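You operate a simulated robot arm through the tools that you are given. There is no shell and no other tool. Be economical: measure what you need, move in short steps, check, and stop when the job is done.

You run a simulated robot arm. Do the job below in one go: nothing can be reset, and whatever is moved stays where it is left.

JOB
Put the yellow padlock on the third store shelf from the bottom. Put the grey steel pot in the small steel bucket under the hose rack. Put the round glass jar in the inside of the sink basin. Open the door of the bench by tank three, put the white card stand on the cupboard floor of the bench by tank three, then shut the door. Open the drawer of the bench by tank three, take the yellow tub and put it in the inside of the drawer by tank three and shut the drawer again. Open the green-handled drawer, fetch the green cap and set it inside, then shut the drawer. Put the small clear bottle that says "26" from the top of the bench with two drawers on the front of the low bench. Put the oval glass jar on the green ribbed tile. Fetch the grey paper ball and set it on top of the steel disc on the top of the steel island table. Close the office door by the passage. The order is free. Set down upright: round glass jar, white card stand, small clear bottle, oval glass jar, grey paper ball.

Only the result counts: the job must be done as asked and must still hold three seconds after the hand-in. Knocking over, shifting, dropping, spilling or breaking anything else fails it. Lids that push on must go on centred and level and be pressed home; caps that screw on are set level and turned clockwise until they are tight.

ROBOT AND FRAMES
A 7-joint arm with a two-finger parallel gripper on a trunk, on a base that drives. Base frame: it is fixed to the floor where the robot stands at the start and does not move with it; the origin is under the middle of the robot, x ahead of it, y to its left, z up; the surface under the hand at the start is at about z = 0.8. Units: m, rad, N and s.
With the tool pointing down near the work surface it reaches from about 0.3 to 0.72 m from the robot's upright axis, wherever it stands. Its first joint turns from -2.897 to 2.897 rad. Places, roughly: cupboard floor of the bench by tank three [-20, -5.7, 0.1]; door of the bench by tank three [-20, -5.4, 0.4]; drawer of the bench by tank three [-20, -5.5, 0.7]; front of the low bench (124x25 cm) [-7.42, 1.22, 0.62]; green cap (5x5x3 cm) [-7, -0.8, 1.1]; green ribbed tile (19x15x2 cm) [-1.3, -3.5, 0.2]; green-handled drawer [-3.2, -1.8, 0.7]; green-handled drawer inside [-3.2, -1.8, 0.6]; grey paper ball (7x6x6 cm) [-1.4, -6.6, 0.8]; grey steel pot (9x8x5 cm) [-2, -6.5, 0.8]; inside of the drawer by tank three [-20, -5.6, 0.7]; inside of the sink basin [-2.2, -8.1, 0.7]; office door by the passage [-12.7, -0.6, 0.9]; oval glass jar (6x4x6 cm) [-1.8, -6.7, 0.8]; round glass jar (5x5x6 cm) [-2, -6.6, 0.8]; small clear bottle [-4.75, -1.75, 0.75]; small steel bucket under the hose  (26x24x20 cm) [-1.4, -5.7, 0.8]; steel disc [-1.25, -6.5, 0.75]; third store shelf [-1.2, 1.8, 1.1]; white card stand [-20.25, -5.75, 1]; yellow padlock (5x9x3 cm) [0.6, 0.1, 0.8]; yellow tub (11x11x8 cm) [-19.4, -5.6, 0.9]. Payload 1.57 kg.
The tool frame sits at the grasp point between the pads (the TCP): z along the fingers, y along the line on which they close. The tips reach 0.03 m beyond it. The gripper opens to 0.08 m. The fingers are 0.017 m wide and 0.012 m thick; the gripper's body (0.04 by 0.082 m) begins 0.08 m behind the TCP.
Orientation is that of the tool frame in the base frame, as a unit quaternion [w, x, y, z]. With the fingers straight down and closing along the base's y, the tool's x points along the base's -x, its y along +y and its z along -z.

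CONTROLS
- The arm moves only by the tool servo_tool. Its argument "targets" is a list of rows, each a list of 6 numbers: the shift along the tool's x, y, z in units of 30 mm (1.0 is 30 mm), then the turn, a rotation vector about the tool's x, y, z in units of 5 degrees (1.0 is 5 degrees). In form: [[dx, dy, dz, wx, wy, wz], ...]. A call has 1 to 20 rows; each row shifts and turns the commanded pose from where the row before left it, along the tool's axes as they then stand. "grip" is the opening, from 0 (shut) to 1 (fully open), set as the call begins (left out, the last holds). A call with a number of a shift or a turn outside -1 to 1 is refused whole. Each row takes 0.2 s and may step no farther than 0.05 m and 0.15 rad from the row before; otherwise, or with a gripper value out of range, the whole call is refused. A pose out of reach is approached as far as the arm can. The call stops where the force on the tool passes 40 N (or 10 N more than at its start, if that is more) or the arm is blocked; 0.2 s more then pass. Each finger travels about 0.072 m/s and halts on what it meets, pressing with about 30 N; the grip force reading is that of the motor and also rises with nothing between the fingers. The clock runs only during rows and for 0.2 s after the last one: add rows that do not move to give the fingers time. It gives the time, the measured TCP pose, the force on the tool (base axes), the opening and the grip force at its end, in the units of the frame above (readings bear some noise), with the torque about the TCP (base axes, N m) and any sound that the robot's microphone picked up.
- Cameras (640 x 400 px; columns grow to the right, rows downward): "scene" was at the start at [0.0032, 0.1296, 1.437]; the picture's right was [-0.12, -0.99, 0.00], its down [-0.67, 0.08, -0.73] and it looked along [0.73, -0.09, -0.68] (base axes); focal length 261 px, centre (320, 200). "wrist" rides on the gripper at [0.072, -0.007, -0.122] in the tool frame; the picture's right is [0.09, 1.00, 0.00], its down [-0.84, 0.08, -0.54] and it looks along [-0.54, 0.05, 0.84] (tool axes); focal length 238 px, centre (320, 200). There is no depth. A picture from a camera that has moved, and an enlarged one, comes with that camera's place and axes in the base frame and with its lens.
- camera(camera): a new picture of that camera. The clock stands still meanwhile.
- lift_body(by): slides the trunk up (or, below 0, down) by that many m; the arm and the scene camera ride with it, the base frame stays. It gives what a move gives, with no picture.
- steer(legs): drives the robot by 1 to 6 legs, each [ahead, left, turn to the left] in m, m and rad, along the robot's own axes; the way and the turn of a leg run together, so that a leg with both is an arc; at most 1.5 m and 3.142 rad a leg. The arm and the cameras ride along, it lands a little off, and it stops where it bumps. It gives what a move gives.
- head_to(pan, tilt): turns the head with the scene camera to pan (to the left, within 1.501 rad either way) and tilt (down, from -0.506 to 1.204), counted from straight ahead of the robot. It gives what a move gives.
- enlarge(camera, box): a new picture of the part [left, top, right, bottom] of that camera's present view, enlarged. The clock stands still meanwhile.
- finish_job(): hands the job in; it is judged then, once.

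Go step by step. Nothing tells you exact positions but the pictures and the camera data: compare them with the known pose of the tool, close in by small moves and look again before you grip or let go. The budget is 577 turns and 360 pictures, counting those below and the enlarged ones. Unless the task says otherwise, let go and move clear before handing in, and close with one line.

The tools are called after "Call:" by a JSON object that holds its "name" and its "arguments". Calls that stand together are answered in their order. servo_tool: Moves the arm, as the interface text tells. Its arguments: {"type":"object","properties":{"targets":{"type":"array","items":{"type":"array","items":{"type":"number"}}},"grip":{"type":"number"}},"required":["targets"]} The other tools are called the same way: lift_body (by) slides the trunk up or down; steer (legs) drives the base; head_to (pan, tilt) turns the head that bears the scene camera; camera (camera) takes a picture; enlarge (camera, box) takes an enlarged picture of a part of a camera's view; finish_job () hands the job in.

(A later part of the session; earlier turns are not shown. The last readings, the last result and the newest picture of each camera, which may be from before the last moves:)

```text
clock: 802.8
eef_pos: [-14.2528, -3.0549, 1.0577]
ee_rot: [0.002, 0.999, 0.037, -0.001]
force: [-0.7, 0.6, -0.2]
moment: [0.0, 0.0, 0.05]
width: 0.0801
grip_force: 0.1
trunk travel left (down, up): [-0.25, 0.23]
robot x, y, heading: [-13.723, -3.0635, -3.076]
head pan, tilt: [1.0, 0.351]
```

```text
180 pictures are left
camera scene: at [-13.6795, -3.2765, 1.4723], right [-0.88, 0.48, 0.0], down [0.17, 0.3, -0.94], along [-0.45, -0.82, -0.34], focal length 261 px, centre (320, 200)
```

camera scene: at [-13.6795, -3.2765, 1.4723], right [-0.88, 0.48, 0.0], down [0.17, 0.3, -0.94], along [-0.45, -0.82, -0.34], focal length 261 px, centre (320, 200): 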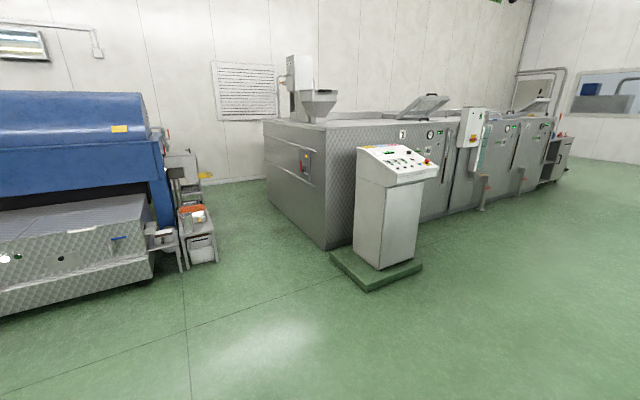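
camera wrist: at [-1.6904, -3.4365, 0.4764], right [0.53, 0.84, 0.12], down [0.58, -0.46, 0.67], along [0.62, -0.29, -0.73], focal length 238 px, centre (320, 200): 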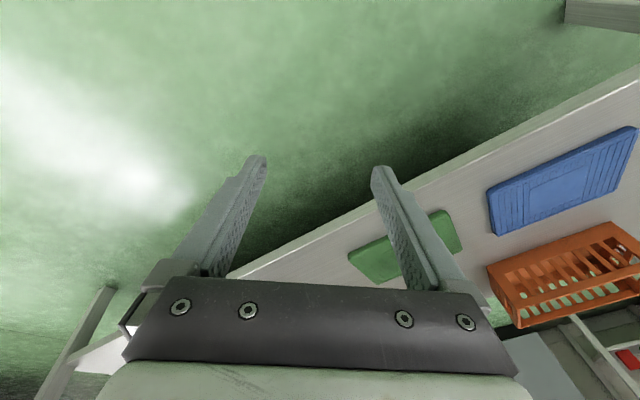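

Call:
{"name": "steer", "arguments": {"legs": [[0, 0, -0.065], [1.45, 0.1, 0], [1.45, 0.1, 0], [1.45, 0.1, 0], [1.2, 0, 0]]}}

Call:
{"name": "camera", "arguments": {"camera": "scene"}}

```text
clock: 839.4
eef_pos: [-19.8601, -3.1641, 1.058]
ee_rot: [0.002, 1.0, -0.013, -0.001]
force: [1.2, 1.1, -0.8]
moment: [0.01, 0.0, -0.02]
width: 0.0797
grip_force: 0.0
trunk travel left (down, up): [-0.25, 0.23]
robot x, y, heading: [-19.3396, -3.224, 3.115]
head pan, tilt: [1.0, 0.351]
```

```text
179 pictures are left
camera scene: at [-19.3133, -3.4416, 1.4722], right [-0.83, 0.56, 0.0], down [0.19, 0.28, -0.94], along [-0.53, -0.78, -0.34], focal length 261 px, centre (320, 200)
```

scene: 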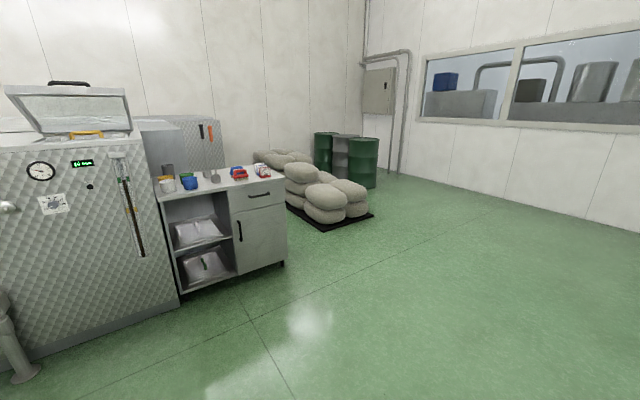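

Call:
{"name": "enlarge", "arguments": {"camera": "scene", "box": [140, 140, 310, 300]}}

```text
2.50 times, centred on (225, 220) of scene
camera zoom: at [-19.3133, -3.4416, 1.4722], right [-0.83, 0.56, 0.0], down [0.19, 0.28, -0.94], along [-0.53, -0.78, -0.34], focal length 653 px, centre (558, 150)
```

zoom: 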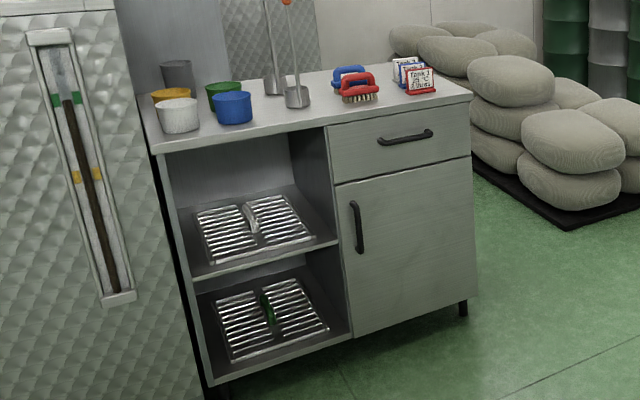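

The bench by tank three: open shelf left, drawer (handle ≈[-20.05,-5.42,0.78]) and door (handle ≈[-19.86,-5.42,0.5]) right. Approach it facing south.

Call:
{"name": "steer", "arguments": {"legs": [[0, 0, 1.6], [0, -0.65, 0], [1.3, 0, 0]]}}

Call:
{"name": "head_to", "arguments": {"pan": 0.0, "tilt": 0.65}}

Call:
{"name": "camera", "arguments": {"camera": "scene"}}

Call:
{"name": "camera", "arguments": {"camera": "wrist"}}

```text
clock: 858.3
eef_pos: [-20.0488, -5.0523, 1.0593]
ee_rot: [0.003, 0.708, 0.706, 0.0]
force: [-0.3, 0.3, 0.1]
moment: [-0.03, 0.03, 0.0]
width: 0.08
grip_force: 0.0
trunk travel left (down, up): [-0.25, 0.23]
robot x, y, heading: [-20.0007, -4.5296, -1.579]
head pan, tilt: [1.0, 0.351]
```

```text
clock: 859.6
eef_pos: [-20.0481, -5.0531, 1.0584]
ee_rot: [0.002, 0.709, 0.706, 0.001]
force: [1.0, 0.3, -0.3]
moment: [-0.01, -0.02, -0.02]
width: 0.0801
grip_force: 0.1
trunk travel left (down, up): [-0.25, 0.23]
robot x, y, heading: [-20.004, -4.5267, -1.574]
head pan, tilt: [0.0, 0.649]
```

```text
177 pictures are left
camera scene: at [-19.861, -4.5375, 1.4452], right [-1.0, 0.01, 0.0], down [0.0, 0.6, -0.8], along [-0.01, -0.8, -0.6], focal length 261 px, centre (320, 200)
```

scene: 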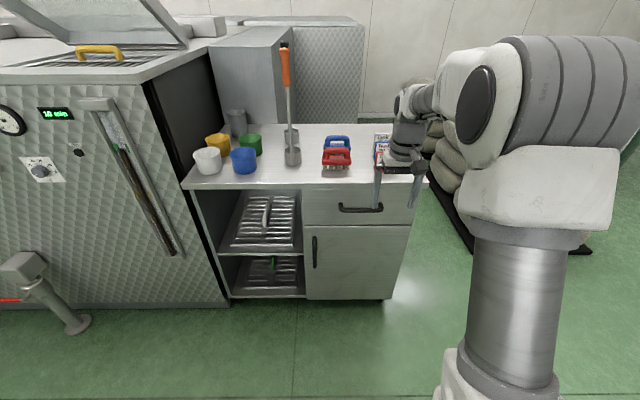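

```text
176 pictures are left
camera wrist: at [-20.0542, -4.9822, 1.1813], right [1.0, 0.09, 0.0], down [0.07, -0.84, 0.54], along [0.05, -0.54, -0.84], focal length 238 px, centre (320, 200)
```

wrist: 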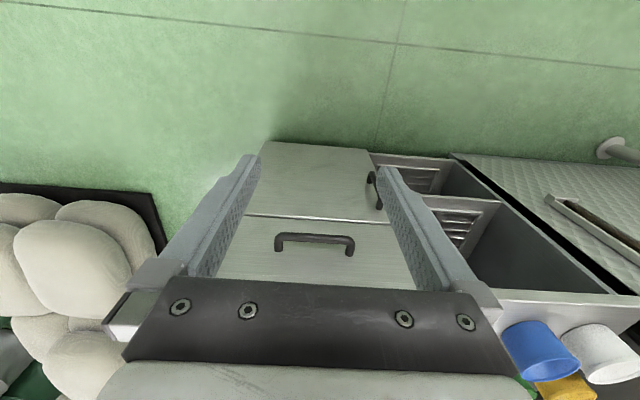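

I'll orient the hand horizontally (as with the green drawer) and use the wrist view to refine the handle position.

Call:
{"name": "servo_tool", "arguments": {"targets": [[-1, 0, 0, 0, 0, 0], [-1, 0, 0, 0, 0, 0], [0, 0, 0, 0, 0, 1], [0, 0, 0, 0, 0, 1], [0, 0, 0, 0, 0, 1], [0, 0, 0, 0, 0, 1], [0, 0, 0, 0, 0, 1], [0, 0, 0, 0, 0, 1], [0, 0, 0, 0, 0, 1], [0, 0, 0, 0, 0, 1], [0, 0, 0, 0, 0, 1], [0, 0, 0, 0, 0, 1], [0, 0, 0, 0, 0, 1], [0, 0, 0, 0, 0, 1], [0, 0, 0, 0, 0, 1], [0, 0, 0, 0, 0, 1], [0, 0, 0, 0, 0, 1], [0, 0, 0, 0, 0, 1], [0, 0, 0, 0, 0, 1], [0, 0, 0, 0, 0, 1]]}}

Call:
{"name": "steer", "arguments": {"legs": [[-0.2, 0.02, 0]]}}

Call:
{"name": "servo_tool", "arguments": {"targets": [[0, 0, 0, -1, 0, 0], [0, 0, 0, -1, 0, 0], [0, 0, 0, -1, 0, 0], [0, 0, 0, -1, 0, 0], [0, 0, 0, -1, 0, 0], [0, 0, 0, -1, 0, 0], [0, 0, 0, -1, 0, 0], [0, 0, 0, -1, 0, 0], [0, 0, 0, -1, 0, 0], [0, 0, 0, -1, 0, 0], [0, 0, 0, -1, 0, 0], [0, 0, 0, -1, 0, 0], [0, 0, 0, -1, 0, 0], [0, 0, 0, -1, 0, 0], [0, 0, 0, -1, 0, 0], [0, 0, 0, -1, 0, 0], [0, 0, 0, -1, 0, 0], [0, 0, 0, -1, 0, 0], [0, 0, 0, 0, 0, 0]]}}

Call:
{"name": "camera", "arguments": {"camera": "wrist"}}

Call:
{"name": "camera", "arguments": {"camera": "scene"}}

```text
clock: 863.8
eef_pos: [-20.0479, -5.1139, 1.0572]
ee_rot: [0.001, 1.0, -0.003, 0.003]
force: [0.2, 0.3, 0.3]
moment: [-0.04, -0.02, -0.02]
width: 0.0798
grip_force: 0.0
trunk travel left (down, up): [-0.25, 0.23]
robot x, y, heading: [-20.0015, -4.5303, -1.582]
head pan, tilt: [0.0, 0.649]
```

```text
clock: 865.7
eef_pos: [-20.0238, -4.9118, 1.0575]
ee_rot: [0.0, 1.0, 0.0, 0.003]
force: [0.3, 0.9, 0.0]
moment: [0.0, 0.0, -0.01]
width: 0.0797
grip_force: 0.0
trunk travel left (down, up): [-0.25, 0.23]
robot x, y, heading: [-19.9789, -4.3269, -1.575]
head pan, tilt: [0.0, 0.649]
```

```text
clock: 869.7
eef_pos: [-20.0234, -4.9112, 1.0593]
ee_rot: [0.708, 0.706, -0.002, 0.001]
force: [0.0, 0.6, 0.3]
moment: [0.01, 0.0, 0.0]
width: 0.0799
grip_force: 0.1
trunk travel left (down, up): [-0.25, 0.23]
robot x, y, heading: [-19.9786, -4.3252, -1.576]
head pan, tilt: [0.0, 0.649]
```

```text
175 pictures are left
camera wrist: at [-19.9511, -4.7891, 1.0532], right [0.09, 0.0, 1.0], down [-0.84, 0.54, 0.07], along [-0.54, -0.84, 0.05], focal length 238 px, centre (320, 200)
```

wrist: 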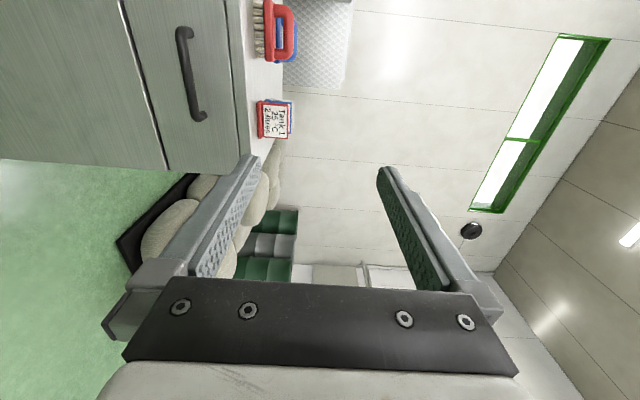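

```text
174 pictures are left
camera scene: at [-19.8393, -4.3342, 1.4452], right [-1.0, 0.0, 0.0], down [0.0, 0.6, -0.8], along [0.0, -0.8, -0.6], focal length 261 px, centre (320, 200)
```

scene: 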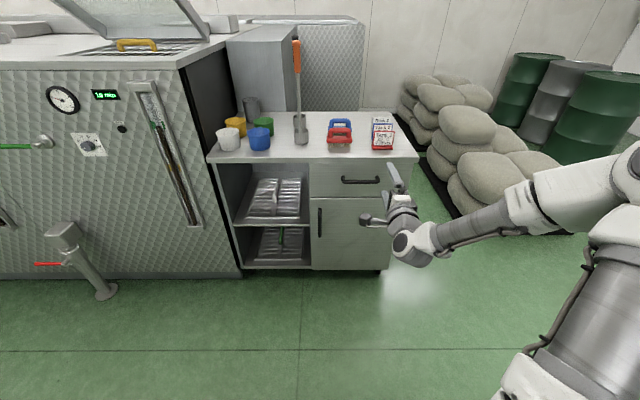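

Call:
{"name": "servo_tool", "arguments": {"targets": [[0, -1, 0, 0, 0, 0], [0, -1, 0, 0, 0, 0], [0, -1, 0, 0, 0, 0], [0, -1, 0, 0, 0, 0], [0, -1, 0, 0, 0, 0], [0, -1, 0, 0, 0, 0], [0, -1, 0, 0, 0, 0], [0, -1, 0, 0, 0, 0], [0, -1, 0, 0, 0, 0], [0, 0, 1, 0, 0, 0], [0, 0, 1, 0, 0, 0], [0, 0, 1, 0, 0, 0], [0, 0, 1, 0, 0, 0], [0, 0, 0, 0, 0, 0]]}}

Call:
{"name": "camera", "arguments": {"camera": "wrist"}}

Call:
{"name": "enlarge", "arguments": {"camera": "scene", "box": [200, 90, 430, 290]}}

```text
clock: 872.7
eef_pos: [-20.0234, -5.0321, 0.7915]
ee_rot: [0.707, 0.707, -0.003, 0.001]
force: [0.2, 0.1, 0.0]
moment: [-0.01, -0.01, -0.01]
width: 0.08
grip_force: 0.0
trunk travel left (down, up): [-0.25, 0.23]
robot x, y, heading: [-19.9806, -4.324, -1.577]
head pan, tilt: [0.0, 0.649]
```

```text
173 pictures are left
camera wrist: at [-19.9498, -4.9105, 0.7856], right [0.09, 0.0, 1.0], down [-0.84, 0.54, 0.07], along [-0.54, -0.84, 0.05], focal length 238 px, centre (320, 200)
```

wrist: 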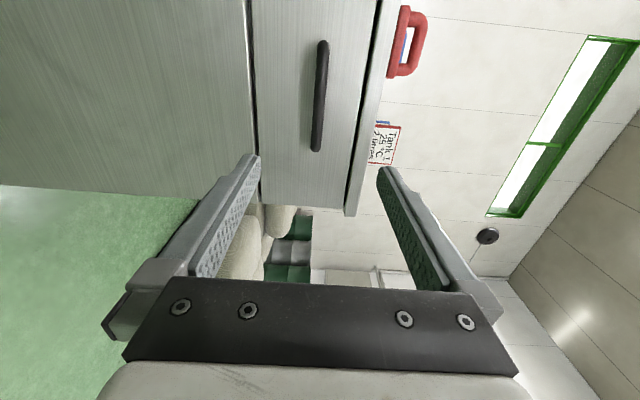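

```text
2.00 times, centred on (315, 190) of scene
camera zoom: at [-19.8393, -4.3341, 1.4452], right [-1.0, 0.0, 0.0], down [0.0, 0.6, -0.8], along [0.0, -0.8, -0.6], focal length 523 px, centre (330, 220)
```

zoom: 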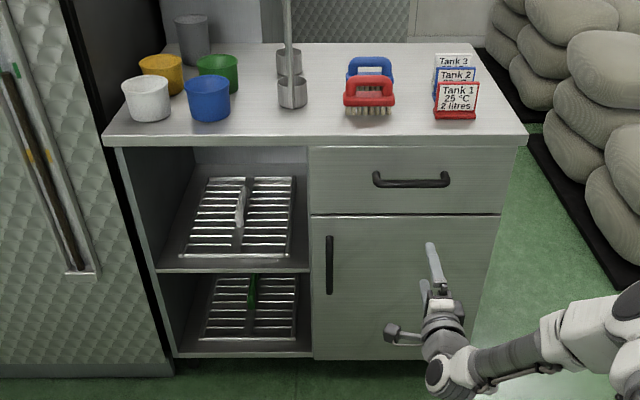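

Refined handle: ≈[-20.025,-5.348,0.793]. Drive forward 0.25 m, then check.

Call:
{"name": "steer", "arguments": {"legs": [[0.24, 0, 0]]}}

Call:
{"name": "camera", "arguments": {"camera": "wrist"}}

```text
clock: 874.9
eef_pos: [-20.0194, -5.27, 0.791]
ee_rot: [0.708, 0.706, 0.001, 0.004]
force: [0.2, -0.8, 0.0]
moment: [0.01, -0.02, 0.02]
width: 0.0801
grip_force: 0.1
trunk travel left (down, up): [-0.25, 0.23]
robot x, y, heading: [-19.9809, -4.565, -1.57]
head pan, tilt: [0.0, 0.649]
```

```text
171 pictures are left
camera wrist: at [-19.9459, -5.1481, 0.7858], right [0.09, 0.0, 1.0], down [-0.84, 0.54, 0.07], along [-0.53, -0.84, 0.05], focal length 238 px, centre (320, 200)
```

wrist: 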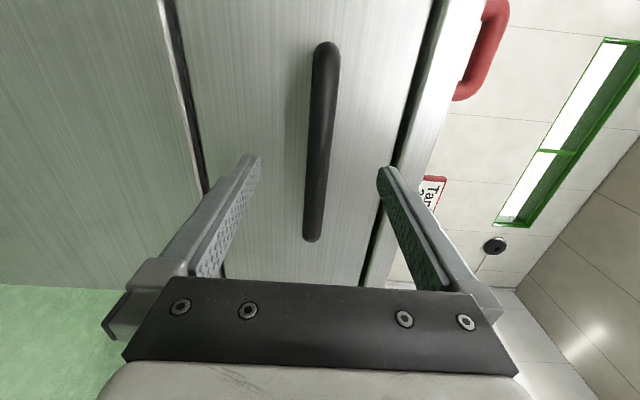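

Call:
{"name": "servo_tool", "arguments": {"targets": [[0, 0, 1, 0, 0, 0], [0, 0, 1, 0, 0, 0], [0, 0, 0.2, 0, 0, 0], [0, 0, 0, 0, 0, 0]]}}

Call:
{"name": "camera", "arguments": {"camera": "wrist"}}

```text
clock: 875.9
eef_pos: [-20.0196, -5.3376, 0.7912]
ee_rot: [0.708, 0.706, 0.001, 0.004]
force: [0.5, -0.2, 1.0]
moment: [0.01, -0.01, -0.01]
width: 0.08
grip_force: 0.1
trunk travel left (down, up): [-0.25, 0.23]
robot x, y, heading: [-19.9781, -4.5633, -1.573]
head pan, tilt: [0.0, 0.649]
```

```text
170 pictures are left
camera wrist: at [-19.9471, -5.2154, 0.7869], right [0.09, 0.0, 1.0], down [-0.84, 0.54, 0.07], along [-0.53, -0.84, 0.05], focal length 238 px, centre (320, 200)
```

wrist: 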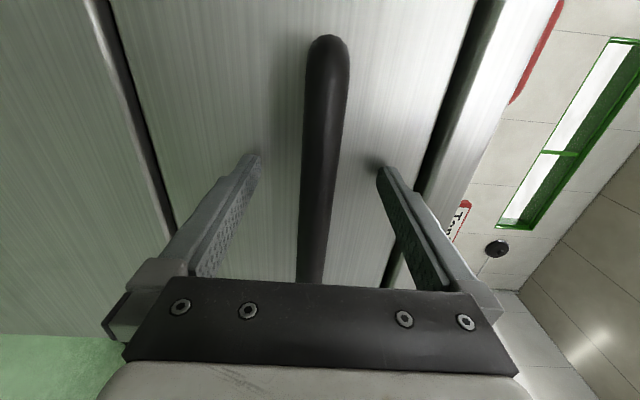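

Bar is well inside the jaws. Close and pull the drawer 0.25 m.

Call:
{"name": "servo_tool", "arguments": {"targets": [[0, 0, 0, 0, 0, 0], [0, 0, 0, 0, 0, 0], [0, 0, 0, 0, 0, 0], [0, 0, 0, 0, 0, 0], [0, 0, 0, 0, 0, 0]], "grip": 0}}

Call:
{"name": "steer", "arguments": {"legs": [[-0.26, 0, 0]]}}

Call:
{"name": "camera", "arguments": {"camera": "scene"}}

```text
clock: 877.1
eef_pos: [-20.0206, -5.3372, 0.7899]
ee_rot: [0.707, 0.708, 0.0, 0.004]
force: [-0.7, 2.9, -8.8]
moment: [0.0, 0.4, -0.05]
width: 0.0199
grip_force: 33.1
trunk travel left (down, up): [-0.25, 0.23]
robot x, y, heading: [-19.9793, -4.5615, -1.566]
head pan, tilt: [0.0, 0.649]
```

```text
clock: 879.4
eef_pos: [-20.0207, -5.0727, 0.7901]
ee_rot: [0.706, 0.708, 0.002, 0.005]
force: [-11.1, 1.6, -17.7]
moment: [-0.12, 0.35, -0.52]
width: 0.0198
grip_force: 33.4
trunk travel left (down, up): [-0.25, 0.23]
robot x, y, heading: [-19.9756, -4.2974, -1.564]
head pan, tilt: [0.0, 0.649]
```

```text
169 pictures are left
camera scene: at [-19.8413, -4.3081, 1.4452], right [-1.0, -0.01, 0.0], down [0.0, 0.61, -0.8], along [0.0, -0.8, -0.61], focal length 261 px, centre (320, 200)
```

scene: 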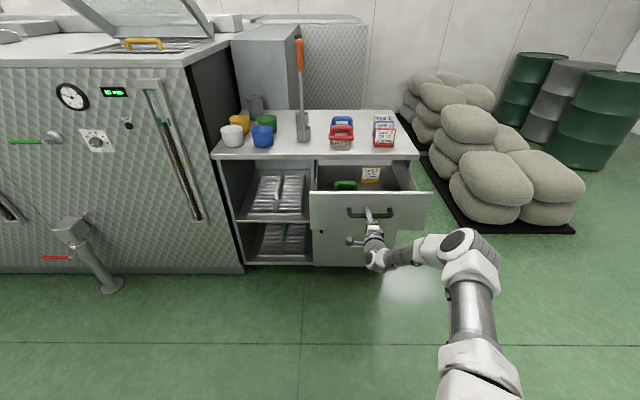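

Call:
{"name": "enlarge", "arguments": {"camera": "scene", "box": [290, 140, 450, 260]}}

Call:
{"name": "servo_tool", "arguments": {"targets": [[0, 0, 0, 0, 0, 0], [0, 0, 0, 0, 0, 0], [0, 0, 0, 0, 0, 0]], "grip": 1}}

```text
3.33 times, centred on (370, 200) of scene
camera zoom: at [-19.8413, -4.3081, 1.4452], right [-1.0, -0.01, 0.0], down [0.0, 0.61, -0.8], along [0.0, -0.8, -0.61], focal length 871 px, centre (153, 200)
```

zoom: 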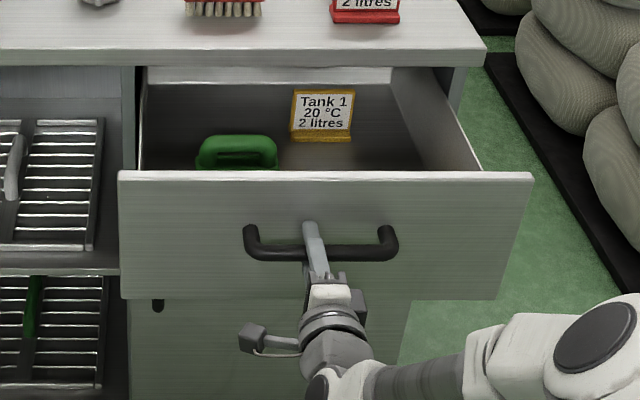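

```text
clock: 880.2
eef_pos: [-20.0189, -5.0728, 0.7899]
ee_rot: [0.708, 0.707, 0.001, 0.004]
force: [-0.5, 0.1, 0.3]
moment: [0.0, 0.01, 0.03]
width: 0.0801
grip_force: 0.1
trunk travel left (down, up): [-0.25, 0.23]
robot x, y, heading: [-19.9805, -4.2986, -1.568]
head pan, tilt: [0.0, 0.649]
```

Drawer holds a green brush and a yellow card; must leave them. Back off, raise and turn the hand down.

Call:
{"name": "servo_tool", "arguments": {"targets": [[0, 0, -1, 0, 0, 0], [0, 0, -1, 0, 0, 0], [0, 0, -1, 0, 0, 0], [0, 1, 0, 0, 0, 0], [0, 1, 0, 0, 0, 0], [0, 1, 0, 0, 0, 0], [0, 1, 0, 0, 0, 0], [0, 1, 0, 0, 0, 0], [0, 1, 0, 0, 0, 0], [0, 1, 0, 0, 0, 0], [0, 1, 0, 0, 0, 0], [0, 1, 0, 0, 0, 0], [0, 1, 0, 0, 0, 0], [0, 0, 0, 0, 0, 0]]}}

Call:
{"name": "servo_tool", "arguments": {"targets": [[0, 0, 0, 1, 0, 0], [0, 0, 0, 1, 0, 0], [0, 0, 0, 1, 0, 0], [0, 0, 0, 1, 0, 0], [0, 0, 0, 1, 0, 0], [0, 0, 0, 1, 0, 0], [0, 0, 0, 1, 0, 0], [0, 0, 0, 1, 0, 0], [0, 0, 0, 1, 0, 0], [0, 0, 0, 1, 0, 0], [0, 0, 0, 1, 0, 0], [0, 0, 0, 1, 0, 0], [0, 0, 0, 1, 0, 0], [0, 0, 0, 1, 0, 0], [0, 0, 0, 1, 0, 0], [0, 0, 0, 1, 0, 0], [0, 0, 0, 1, 0, 0], [0, 0, 0, 1, 0, 0], [0, 0, 0, 0, 0, 0]]}}

Call:
{"name": "camera", "arguments": {"camera": "wrist"}}

```text
clock: 883.2
eef_pos: [-20.0225, -4.9851, 1.0931]
ee_rot: [0.707, 0.708, 0.001, 0.005]
force: [0.1, -0.9, -0.9]
moment: [0.0, 0.0, 0.01]
width: 0.0802
grip_force: 0.1
trunk travel left (down, up): [-0.25, 0.23]
robot x, y, heading: [-19.9837, -4.296, -1.566]
head pan, tilt: [0.0, 0.649]
```

```text
clock: 887.2
eef_pos: [-20.0227, -4.976, 1.089]
ee_rot: [-0.001, 1.0, 0.004, 0.003]
force: [-0.1, -0.2, -0.2]
moment: [0.04, 0.03, -0.03]
width: 0.0797
grip_force: 0.1
out of reach, approached as far as the arm can: row 18
trunk travel left (down, up): [-0.25, 0.23]
robot x, y, heading: [-19.9841, -4.3024, -1.57]
head pan, tilt: [0.0, 0.649]
```

```text
167 pictures are left
camera wrist: at [-19.9495, -4.9698, 1.2121], right [0.1, -0.99, 0.0], down [-0.84, -0.09, 0.54], along [-0.54, -0.05, -0.84], focal length 238 px, centre (320, 200)
```

wrist: 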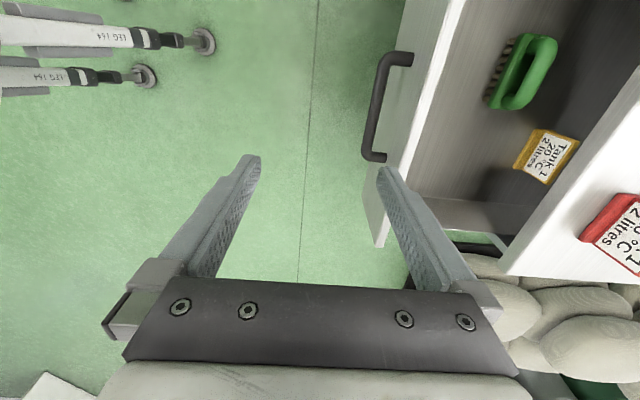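

Free spot in the drawer: about [-20.13,-5.225]. Yellow tub is at ≈[-19.42,-5.60] with neighbours; I'll grip its SW rim wall. Yaw the hand -135° and reposition.

Call:
{"name": "servo_tool", "arguments": {"targets": [[0, -1, -0.5, 0, 0, -1], [0, -1, -0.5, 0, 0, -1], [0, -1, -0.5, 0, 0, -1], [0, 0, -0.5, 0, 0, -1], [0, 0, -0.5, 0, 0, -1], [0, 0, -0.5, 0, 0, -1], [0, 0, -0.5, 0, 0, -1], [0, 0, 0, 0, 0, -1], [0, 0, 0, 0, 0, -1], [0, 0, 0, 0, 0, -1], [0, 0, 0, 0, 0, -1], [0, 0, 0, 0, 0, -1], [0, 0, 0, 0, 0, -1], [0, 0, 0, 0, 0, -1], [0, 0, 0, 0, 0, -1], [0, 0, 0, 0, 0, -1], [0, 0, 0, 0, 0, -1], [0, 0, 0, 0, 0, -1]]}}

Call:
{"name": "servo_tool", "arguments": {"targets": [[0.5, 0, 0, 0, 0, -1], [0.5, 0, 0, 0, 0, -1], [0.5, 0, 0, 0, 0, -1], [0.5, 0, 0, 0, 0, -1], [0.5, 0, 0, 0, 0, -1], [0, 0, 0, 0, 0, -1], [0, 0, 0, 0, 0, -1], [0, 0, 0, 0, 0, -1], [0, 0, 0, 0, 0, -1], [0, 0, 0, 0, 0, 0]]}}

Call:
{"name": "steer", "arguments": {"legs": [[0, 0.55, 0], [0.5, 0, 0]]}}

Call:
{"name": "camera", "arguments": {"camera": "wrist"}}

Call:
{"name": "camera", "arguments": {"camera": "scene"}}

```text
clock: 891.0
eef_pos: [-20.0308, -4.8874, 1.1942]
ee_rot: [0.002, 0.703, 0.712, 0.003]
force: [-0.9, -0.4, 0.0]
moment: [-0.01, 0.01, 0.02]
width: 0.0797
grip_force: 0.1
trunk travel left (down, up): [-0.25, 0.23]
robot x, y, heading: [-19.9788, -4.2996, -1.567]
head pan, tilt: [0.0, 0.649]
```

```text
clock: 893.2
eef_pos: [-20.0447, -4.8145, 1.1922]
ee_rot: [0.002, 0.378, 0.926, 0.001]
force: [-0.5, 0.4, 0.4]
moment: [0.0, 0.0, 0.01]
width: 0.0795
grip_force: 0.1
trunk travel left (down, up): [-0.25, 0.23]
robot x, y, heading: [-19.9863, -4.3023, -1.572]
head pan, tilt: [0.0, 0.649]
```

```text
clock: 901.2
eef_pos: [-19.4957, -5.3124, 1.1929]
ee_rot: [0.002, 0.38, 0.925, 0.001]
force: [-0.2, 0.1, -0.9]
moment: [0.02, 0.0, -0.03]
width: 0.0799
grip_force: 0.1
trunk travel left (down, up): [-0.25, 0.23]
robot x, y, heading: [-19.4328, -4.7952, -1.567]
head pan, tilt: [0.0, 0.649]
```

```text
166 pictures are left
camera wrist: at [-19.5511, -5.2684, 1.3163], right [0.63, 0.77, 0.0], down [0.65, -0.53, 0.54], along [0.42, -0.34, -0.84], focal length 238 px, centre (320, 200)
```

wrist: 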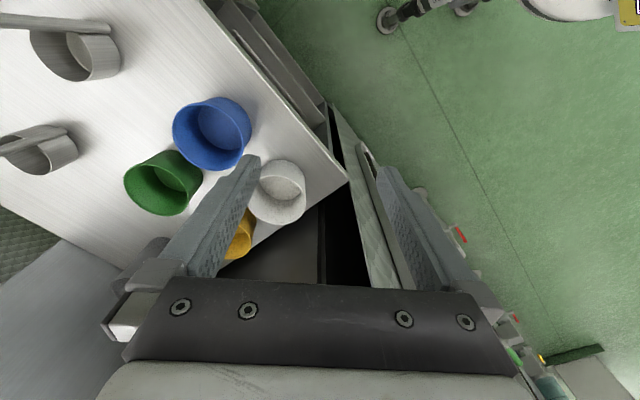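

```text
165 pictures are left
camera scene: at [-19.2915, -4.8056, 1.4452], right [-1.0, 0.0, 0.0], down [0.0, 0.6, -0.8], along [0.0, -0.8, -0.6], focal length 261 px, centre (320, 200)
```

scene: 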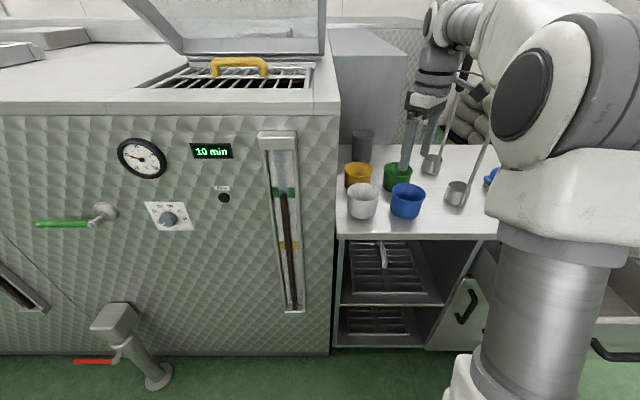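

Call:
{"name": "steer", "arguments": {"legs": [[0.17, 0, 0]]}}

Call:
{"name": "servo_tool", "arguments": {"targets": [[-0.85, -0.53, 0, 0, 0, 0], [-0.85, -0.53, 0, 0, 0, 0], [-0.85, -0.53, 0, 0, 0, 0], [-0.85, -0.53, 0.5, 0, 0, 0], [-0.8, -0.53, 0.5, 0, 0, 0], [0, 0, 1, 0, 0, 0], [0, 0, 0, 0, 0, 0]], "grip": 0.5}}

Call:
{"name": "camera", "arguments": {"camera": "wrist"}}

Call:
{"name": "camera", "arguments": {"camera": "scene"}}

```text
clock: 902.9
eef_pos: [-19.4973, -5.4862, 1.1932]
ee_rot: [0.001, 0.38, 0.925, 0.0]
force: [0.0, -0.3, -0.2]
moment: [-0.01, 0.02, 0.01]
width: 0.0801
grip_force: 0.0
trunk travel left (down, up): [-0.25, 0.23]
robot x, y, heading: [-19.431, -4.9732, -1.567]
head pan, tilt: [0.0, 0.649]
```

```text
clock: 904.5
eef_pos: [-19.4637, -5.6163, 1.1349]
ee_rot: [0.002, 0.381, 0.925, 0.001]
force: [-0.6, -0.1, 0.6]
moment: [0.0, 0.03, -0.03]
width: 0.0401
grip_force: 0.1
out of reach, approached as far as the arm can: row 5
trunk travel left (down, up): [-0.25, 0.23]
robot x, y, heading: [-19.4325, -4.9687, -1.567]
head pan, tilt: [0.0, 0.649]
```

```text
164 pictures are left
camera wrist: at [-19.5189, -5.5725, 1.2579], right [0.63, 0.77, 0.0], down [0.65, -0.53, 0.54], along [0.42, -0.34, -0.84], focal length 238 px, centre (320, 200)
```

wrist: 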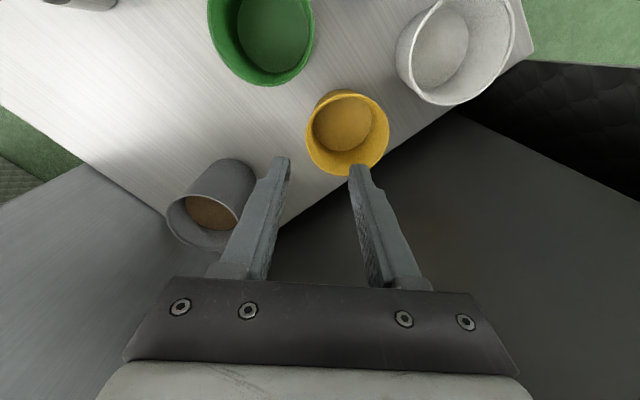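

```text
163 pictures are left
camera scene: at [-19.291, -4.978, 1.4452], right [-1.0, 0.0, 0.0], down [0.0, 0.6, -0.8], along [0.0, -0.8, -0.6], focal length 261 px, centre (320, 200)
```

scene: 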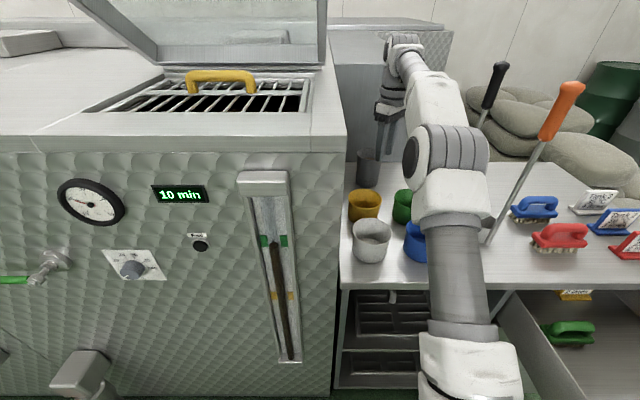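

Call:
{"name": "steer", "arguments": {"legs": [[0.03, 0, 0]]}}

Call:
{"name": "servo_tool", "arguments": {"targets": [[0, 0, 1, 0, 0, 0], [0, 0, 1, 0, 0, 0], [0, 0, 1, 0, 0, 0], [0, 0, 0, 0, 0, 0]]}}

Call:
{"name": "camera", "arguments": {"camera": "wrist"}}

```text
clock: 905.4
eef_pos: [-19.4648, -5.6469, 1.1341]
ee_rot: [0.002, 0.38, 0.925, 0.001]
force: [0.3, 0.0, 0.0]
moment: [-0.01, -0.02, 0.02]
width: 0.0397
grip_force: 0.0
trunk travel left (down, up): [-0.25, 0.23]
robot x, y, heading: [-19.4302, -4.9989, -1.564]
head pan, tilt: [0.0, 0.649]
```

```text
clock: 906.4
eef_pos: [-19.4624, -5.6499, 1.0461]
ee_rot: [0.002, 0.38, 0.925, 0.002]
force: [-1.1, 0.2, 0.2]
moment: [0.01, 0.02, 0.01]
width: 0.0398
grip_force: 0.0
trunk travel left (down, up): [-0.25, 0.23]
robot x, y, heading: [-19.432, -5.0001, -1.571]
head pan, tilt: [0.0, 0.649]
```

```text
162 pictures are left
camera wrist: at [-19.5174, -5.6039, 1.1682], right [0.63, 0.77, 0.0], down [0.65, -0.53, 0.55], along [0.42, -0.34, -0.84], focal length 238 px, centre (320, 200)
```

wrist: 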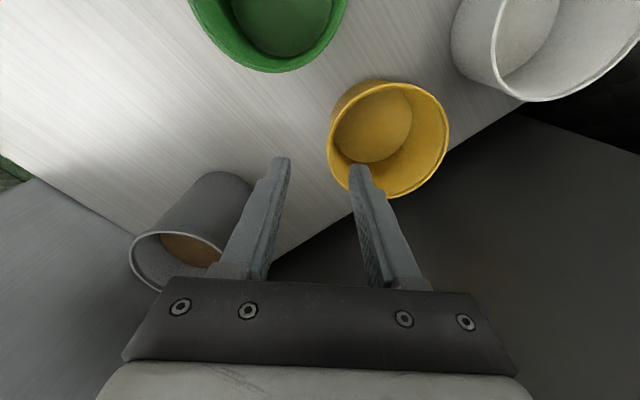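

Call:
{"name": "servo_tool", "arguments": {"targets": [[0.26, 0.26, 0, 0, 0, 0], [0, 0, 0.8, 0, 0, 0], [0, 0, 0.8, 0, 0, 0], [0, 0, 0, 0, 0, 0]]}}

Call:
{"name": "camera", "arguments": {"camera": "wrist"}}

```text
clock: 907.4
eef_pos: [-19.4644, -5.6361, 0.9971]
ee_rot: [0.002, 0.38, 0.925, 0.001]
force: [0.3, 0.3, 0.8]
moment: [0.0, 0.02, 0.01]
width: 0.0403
grip_force: 0.1
trunk travel left (down, up): [-0.25, 0.23]
robot x, y, heading: [-19.4333, -4.9986, -1.572]
head pan, tilt: [0.0, 0.649]
```

```text
161 pictures are left
camera wrist: at [-19.5184, -5.5926, 1.1196], right [0.63, 0.77, 0.0], down [0.65, -0.53, 0.55], along [0.42, -0.34, -0.84], focal length 238 px, centre (320, 200)
```

wrist: 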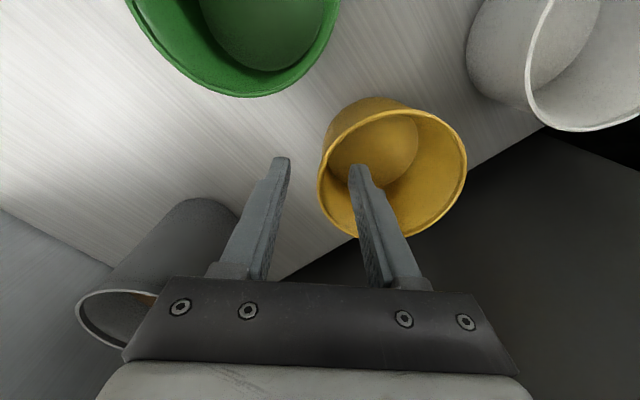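

Call:
{"name": "servo_tool", "arguments": {"targets": [[0, 0, 0.5, 0, 0, 0], [0, 0, 0.5, 0, 0, 0], [0, 0, 0, 0, 0, 0]]}}

Call:
{"name": "camera", "arguments": {"camera": "wrist"}}

```text
clock: 908.2
eef_pos: [-19.4642, -5.6375, 0.9671]
ee_rot: [0.001, 0.381, 0.925, 0.0]
force: [0.0, 0.5, 0.3]
moment: [-0.01, 0.0, -0.02]
width: 0.04
grip_force: 0.1
trunk travel left (down, up): [-0.25, 0.23]
robot x, y, heading: [-19.436, -5.0019, -1.573]
head pan, tilt: [0.0, 0.649]
```

```text
160 pictures are left
camera wrist: at [-19.5191, -5.5913, 1.0901], right [0.63, 0.77, 0.0], down [0.65, -0.53, 0.55], along [0.42, -0.34, -0.84], focal length 238 px, centre (320, 200)
```

wrist: 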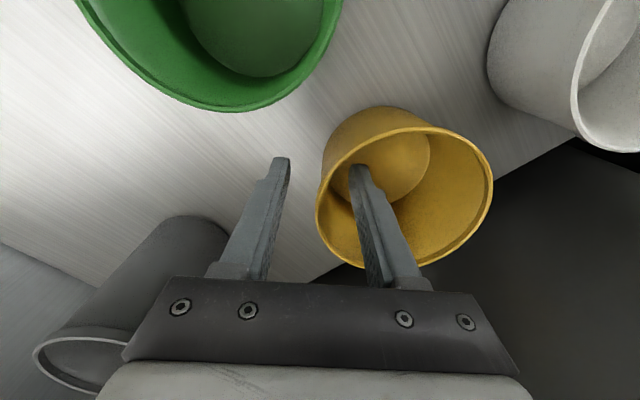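

Close on the wall, lift slowly.

Call:
{"name": "servo_tool", "arguments": {"targets": [[0, 0, 0, 0, 0, 0], [0, 0, 0, 0, 0, 0], [0, 0, 0, 0, 0, 0], [0, 0, -0.3, 0, 0, 0], [0, 0, -0.5, 0, 0, 0], [0, 0, -0.7, 0, 0, 0], [0, 0, -1, 0, 0, 0], [0, 0, -1, 0, 0, 0], [0, 0, 0, 0, 0, 0]], "grip": 0}}

Call:
{"name": "camera", "arguments": {"camera": "wrist"}}

Call:
{"name": "camera", "arguments": {"camera": "scene"}}

```text
clock: 910.2
eef_pos: [-19.4627, -5.6381, 1.0733]
ee_rot: [0.002, 0.38, 0.925, 0.001]
force: [0.5, -0.8, -1.4]
moment: [0.0, 0.0, -0.04]
width: 0.0019
grip_force: 23.1
trunk travel left (down, up): [-0.25, 0.23]
robot x, y, heading: [-19.4357, -4.9985, -1.568]
head pan, tilt: [0.0, 0.649]
```

```text
159 pictures are left
camera wrist: at [-19.518, -5.5926, 1.1956], right [0.63, 0.77, 0.0], down [0.65, -0.53, 0.54], along [0.42, -0.34, -0.84], focal length 238 px, centre (320, 200)
```

wrist: 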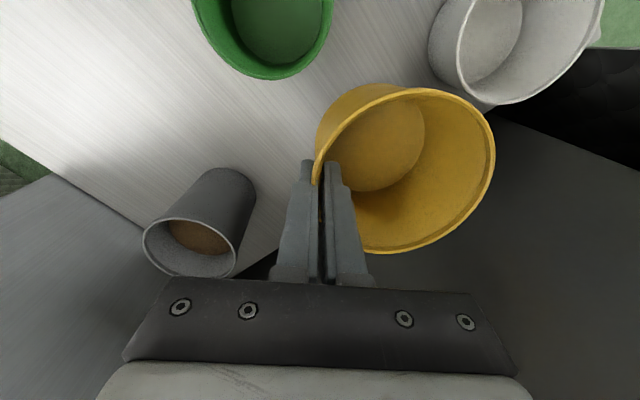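

```text
158 pictures are left
camera scene: at [-19.2909, -5.0076, 1.4452], right [-1.0, 0.0, 0.0], down [0.0, 0.6, -0.8], along [0.0, -0.8, -0.6], focal length 261 px, centre (320, 200)
```

scene: 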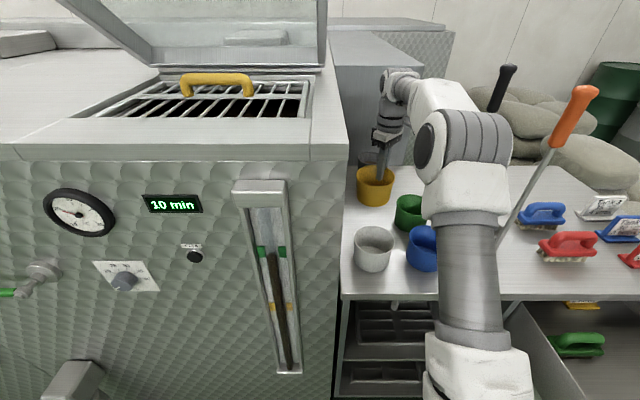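

Call:
{"name": "servo_tool", "arguments": {"targets": [[0.3, 0.3, -0.9, 0, 0, 0], [0.5, 0.5, -0.9, 0, 0, 0], [0.5, 0.5, -0.8, 0, 0, 0], [0.5, 0.5, 0, 0, 0, 0], [0.5, 0.5, 0, 0, 0, 0]]}}

Call:
{"name": "steer", "arguments": {"legs": [[-0.45, 0, 0], [0, -0.65, 0]]}}

Call:
{"name": "camera", "arguments": {"camera": "wrist"}}

Call:
{"name": "camera", "arguments": {"camera": "scene"}}

```text
clock: 911.4
eef_pos: [-19.4628, -5.5411, 1.1514]
ee_rot: [0.002, 0.381, 0.925, 0.0]
force: [0.4, -0.2, -0.6]
moment: [0.01, 0.02, 0.0]
width: 0.0023
grip_force: 23.5
trunk travel left (down, up): [-0.25, 0.23]
robot x, y, heading: [-19.4306, -4.9983, -1.569]
head pan, tilt: [0.0, 0.649]
```

```text
clock: 919.9
eef_pos: [-20.1179, -5.0802, 1.1495]
ee_rot: [0.002, 0.379, 0.925, 0.001]
force: [0.2, 0.4, -0.1]
moment: [-0.02, -0.01, -0.01]
width: 0.0022
grip_force: 23.5
trunk travel left (down, up): [-0.25, 0.23]
robot x, y, heading: [-20.0893, -4.5459, -1.568]
head pan, tilt: [0.0, 0.649]
```

```text
157 pictures are left
camera wrist: at [-20.1727, -5.0349, 1.2734], right [0.63, 0.77, 0.0], down [0.65, -0.53, 0.54], along [0.42, -0.34, -0.84], focal length 238 px, centre (320, 200)
```

wrist: 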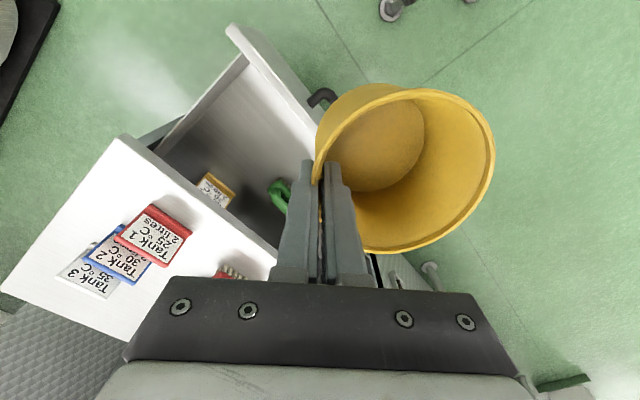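

```text
156 pictures are left
camera scene: at [-19.9469, -4.5478, 1.4452], right [-1.0, 0.0, 0.0], down [0.0, 0.6, -0.8], along [0.0, -0.8, -0.6], focal length 261 px, centre (320, 200)
```

scene: 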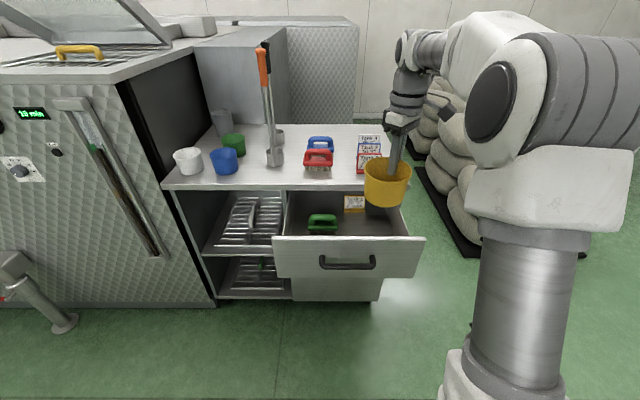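

Call:
{"name": "steer", "arguments": {"legs": [[0.1, 0, 0]]}}

Call:
{"name": "servo_tool", "arguments": {"targets": [[-0.25, -1, 0, 0, 0, 0], [-0.25, -1, 0, 0, 0, 0], [-0.25, -1, 0, 0, 0, 0], [0, 0, 1, 0, 0, 0], [0, 0, 1, 0, 0, 0], [0, 0, 1, 0, 0, 0], [0, 0, 1, 0, 0, 0], [0, 0, 1, 0, 0, 0], [0, 0, 0, 0, 0, 0]]}}

Call:
{"name": "camera", "arguments": {"camera": "wrist"}}

Call:
{"name": "camera", "arguments": {"camera": "scene"}}

```text
clock: 921.2
eef_pos: [-20.1195, -5.1777, 1.1497]
ee_rot: [0.003, 0.38, 0.925, 0.002]
force: [0.7, 1.1, -0.4]
moment: [0.01, -0.03, 0.0]
width: 0.002
grip_force: 23.4
trunk travel left (down, up): [-0.25, 0.23]
robot x, y, heading: [-20.0851, -4.642, -1.567]
head pan, tilt: [0.0, 0.649]
```

```text
clock: 923.2
eef_pos: [-20.1656, -5.2573, 0.9974]
ee_rot: [0.002, 0.379, 0.925, 0.0]
force: [-0.6, -0.4, -0.6]
moment: [0.01, 0.02, 0.03]
width: 0.0021
grip_force: 23.9
trunk travel left (down, up): [-0.25, 0.23]
robot x, y, heading: [-20.0862, -4.6384, -1.566]
head pan, tilt: [0.0, 0.649]
```

```text
155 pictures are left
camera wrist: at [-20.2208, -5.2119, 1.1215], right [0.64, 0.77, 0.0], down [0.65, -0.53, 0.55], along [0.42, -0.34, -0.84], focal length 238 px, centre (320, 200)
```

wrist: 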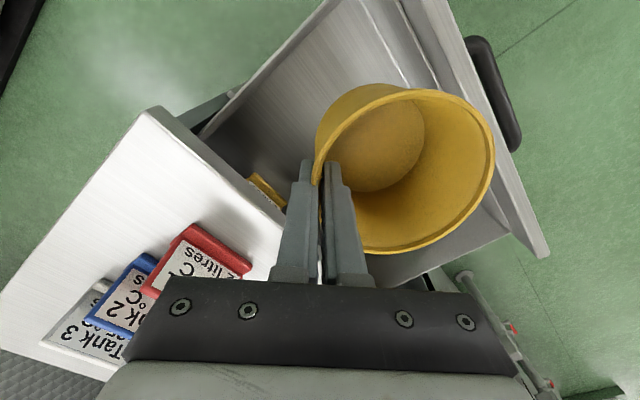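

```text
154 pictures are left
camera scene: at [-19.9466, -4.6469, 1.4452], right [-1.0, 0.0, 0.0], down [0.0, 0.6, -0.8], along [0.0, -0.8, -0.6], focal length 261 px, centre (320, 200)
```

scene: 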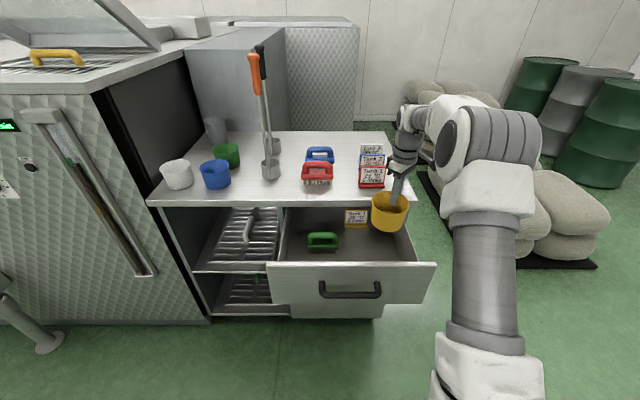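

Call:
{"name": "servo_tool", "arguments": {"targets": [[0, 0.7, 0, 0, 0, 0], [0, 0, 1, 0, 0, 0], [0, 0, 1, 0, 0, 0], [0, 0, 1, 0, 0, 0], [0, 0, 1, 0, 0, 0], [0, 0, 0.5, 0, 0, 0], [0, 0, 0, 0, 0, 0]]}}

Call:
{"name": "camera", "arguments": {"camera": "wrist"}}

Call:
{"name": "camera", "arguments": {"camera": "scene"}}

```text
clock: 924.8
eef_pos: [-20.1514, -5.244, 0.864]
ee_rot: [0.001, 0.38, 0.925, 0.0]
force: [0.7, -0.4, -0.8]
moment: [-0.02, -0.01, 0.02]
width: 0.0021
grip_force: 23.7
trunk travel left (down, up): [-0.25, 0.23]
robot x, y, heading: [-20.0856, -4.6372, -1.569]
head pan, tilt: [0.0, 0.649]
```

```text
153 pictures are left
camera wrist: at [-20.206, -5.1986, 0.9873], right [0.63, 0.77, 0.0], down [0.65, -0.53, 0.55], along [0.42, -0.34, -0.84], focal length 238 px, centre (320, 200)
```

wrist: 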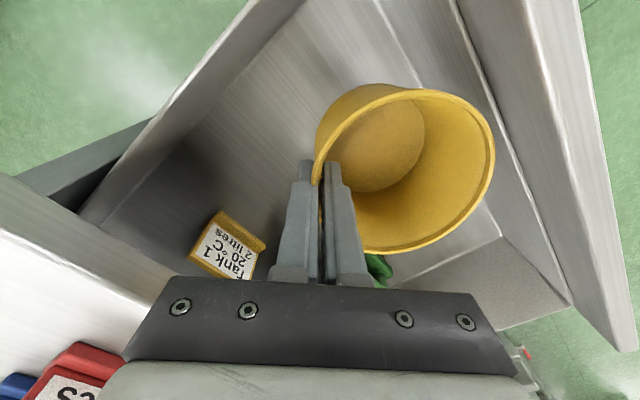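

```text
152 pictures are left
camera scene: at [-19.9466, -4.6468, 1.4452], right [-1.0, 0.0, 0.0], down [0.0, 0.6, -0.8], along [0.0, -0.8, -0.6], focal length 261 px, centre (320, 200)
```

scene: 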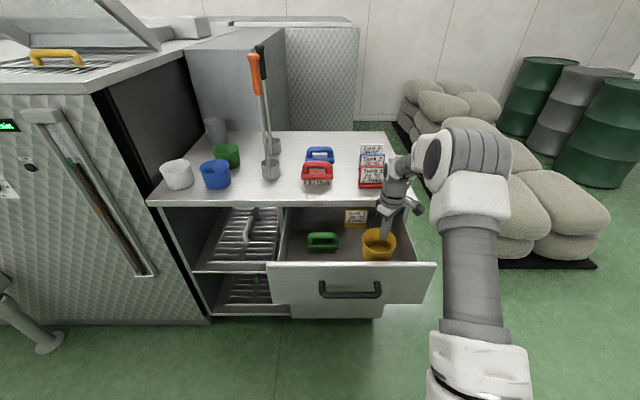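

Call:
{"name": "servo_tool", "arguments": {"targets": [[0, 0, 0.7, 0, 0, 0], [0, 0, 0.7, 0, 0, 0], [0, 0, 0.5, 0, 0, 0], [0, 0, 0, 0, 0, 0]]}}

Call:
{"name": "camera", "arguments": {"camera": "wrist"}}

Call:
{"name": "enlarge", "arguments": {"camera": "scene", "box": [260, 130, 450, 300]}}

```text
clock: 925.8
eef_pos: [-20.1511, -5.2438, 0.8069]
ee_rot: [0.002, 0.381, 0.925, 0.0]
force: [0.3, -0.3, -0.1]
moment: [0.01, 0.01, -0.01]
width: 0.0022
grip_force: 23.4
trunk travel left (down, up): [-0.25, 0.23]
robot x, y, heading: [-20.0851, -4.6405, -1.571]
head pan, tilt: [0.0, 0.649]
```

```text
151 pictures are left
camera wrist: at [-20.2058, -5.1984, 0.93], right [0.64, 0.77, 0.0], down [0.65, -0.53, 0.55], along [0.42, -0.34, -0.84], focal length 238 px, centre (320, 200)
```

wrist: 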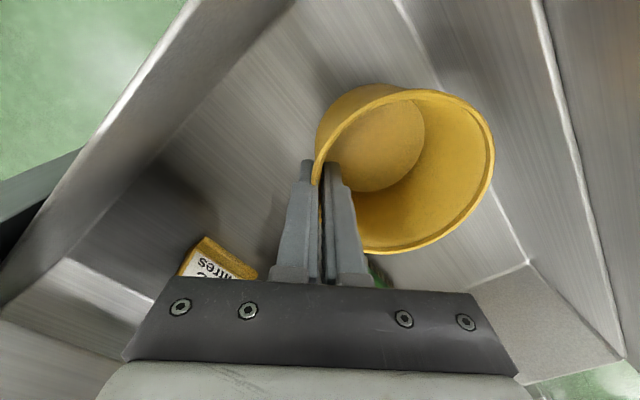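

```text
2.35 times, centred on (355, 215) of scene
camera zoom: at [-19.9466, -4.6468, 1.4452], right [-1.0, 0.0, 0.0], down [0.0, 0.6, -0.8], along [0.0, -0.8, -0.6], focal length 615 px, centre (238, 165)
```

zoom: 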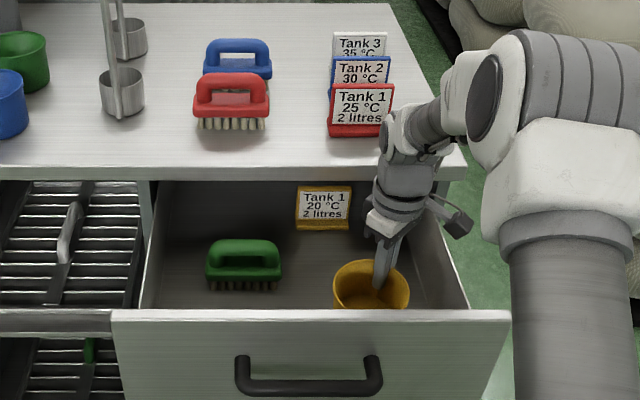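

Call:
{"name": "servo_tool", "arguments": {"targets": [[0, 0, 0.35, 0, 0, 0], [0, 0, 0, 0, 0, 0]]}}

Call:
{"name": "servo_tool", "arguments": {"targets": [[0, 0, 0.3, 0, 0, 0], [0, 0, 0, 0, 0, 0]]}}

```text
clock: 926.4
eef_pos: [-20.1508, -5.243, 0.7968]
ee_rot: [0.002, 0.381, 0.925, 0.0]
force: [0.2, 1.0, 0.1]
moment: [-0.02, 0.03, -0.03]
width: 0.002
grip_force: 23.7
trunk travel left (down, up): [-0.25, 0.23]
robot x, y, heading: [-20.0915, -4.6402, -1.571]
head pan, tilt: [0.0, 0.649]
```

```text
clock: 927.0
eef_pos: [-20.1505, -5.2431, 0.7891]
ee_rot: [0.002, 0.38, 0.925, 0.0]
force: [0.9, 0.1, 0.5]
moment: [-0.06, 0.04, -0.01]
width: 0.0019
grip_force: 23.4
trunk travel left (down, up): [-0.25, 0.23]
robot x, y, heading: [-20.088, -4.6397, -1.567]
head pan, tilt: [0.0, 0.649]
```

Call:
{"name": "servo_tool", "arguments": {"targets": [[0, 0, 0.2, 0, 0, 0], [0, 0, 0, 0, 0, 0]]}}

Call:
{"name": "servo_tool", "arguments": {"targets": [[0, 0, 0.2, 0, 0, 0], [0, 0, 0, 0, 0, 0]]}}

```text
clock: 927.6
eef_pos: [-20.1499, -5.2446, 0.7824]
ee_rot: [0.002, 0.381, 0.925, 0.001]
force: [0.0, -0.2, -0.9]
moment: [0.01, 0.01, -0.02]
width: 0.0022
grip_force: 24.4
trunk travel left (down, up): [-0.25, 0.23]
robot x, y, heading: [-20.0862, -4.643, -1.571]
head pan, tilt: [0.0, 0.649]
```

```text
clock: 928.2
eef_pos: [-20.1508, -5.2447, 0.7766]
ee_rot: [0.002, 0.38, 0.925, 0.0]
force: [-0.5, -0.7, -1.0]
moment: [-0.03, 0.02, 0.01]
width: 0.0022
grip_force: 23.5
trunk travel left (down, up): [-0.25, 0.23]
robot x, y, heading: [-20.0854, -4.6397, -1.572]
head pan, tilt: [0.0, 0.649]
```

Call:
{"name": "servo_tool", "arguments": {"targets": [[0, 0, 0.2, 0, 0, 0], [0, 0, 0, 0, 0, 0]]}}

Call:
{"name": "camera", "arguments": {"camera": "wrist"}}

```text
clock: 928.8
eef_pos: [-20.1514, -5.2437, 0.7697]
ee_rot: [0.003, 0.38, 0.925, 0.002]
force: [0.2, -1.1, -0.4]
moment: [-0.01, 0.01, 0.0]
width: 0.002
grip_force: 23.4
trunk travel left (down, up): [-0.25, 0.23]
robot x, y, heading: [-20.0848, -4.6409, -1.565]
head pan, tilt: [0.0, 0.649]
```

```text
149 pictures are left
camera wrist: at [-20.2055, -5.1995, 0.8936], right [0.63, 0.77, 0.0], down [0.65, -0.53, 0.55], along [0.42, -0.34, -0.84], focal length 238 px, centre (320, 200)
```

wrist: 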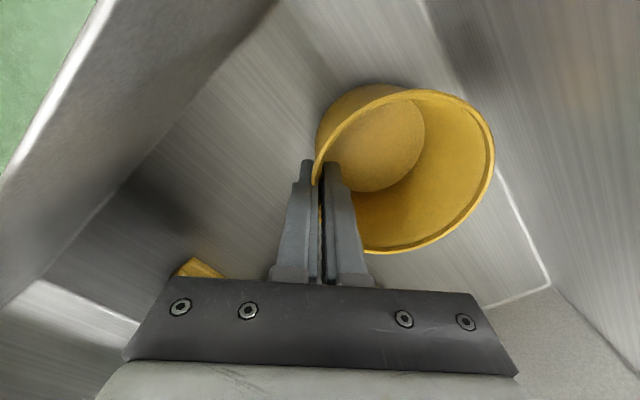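

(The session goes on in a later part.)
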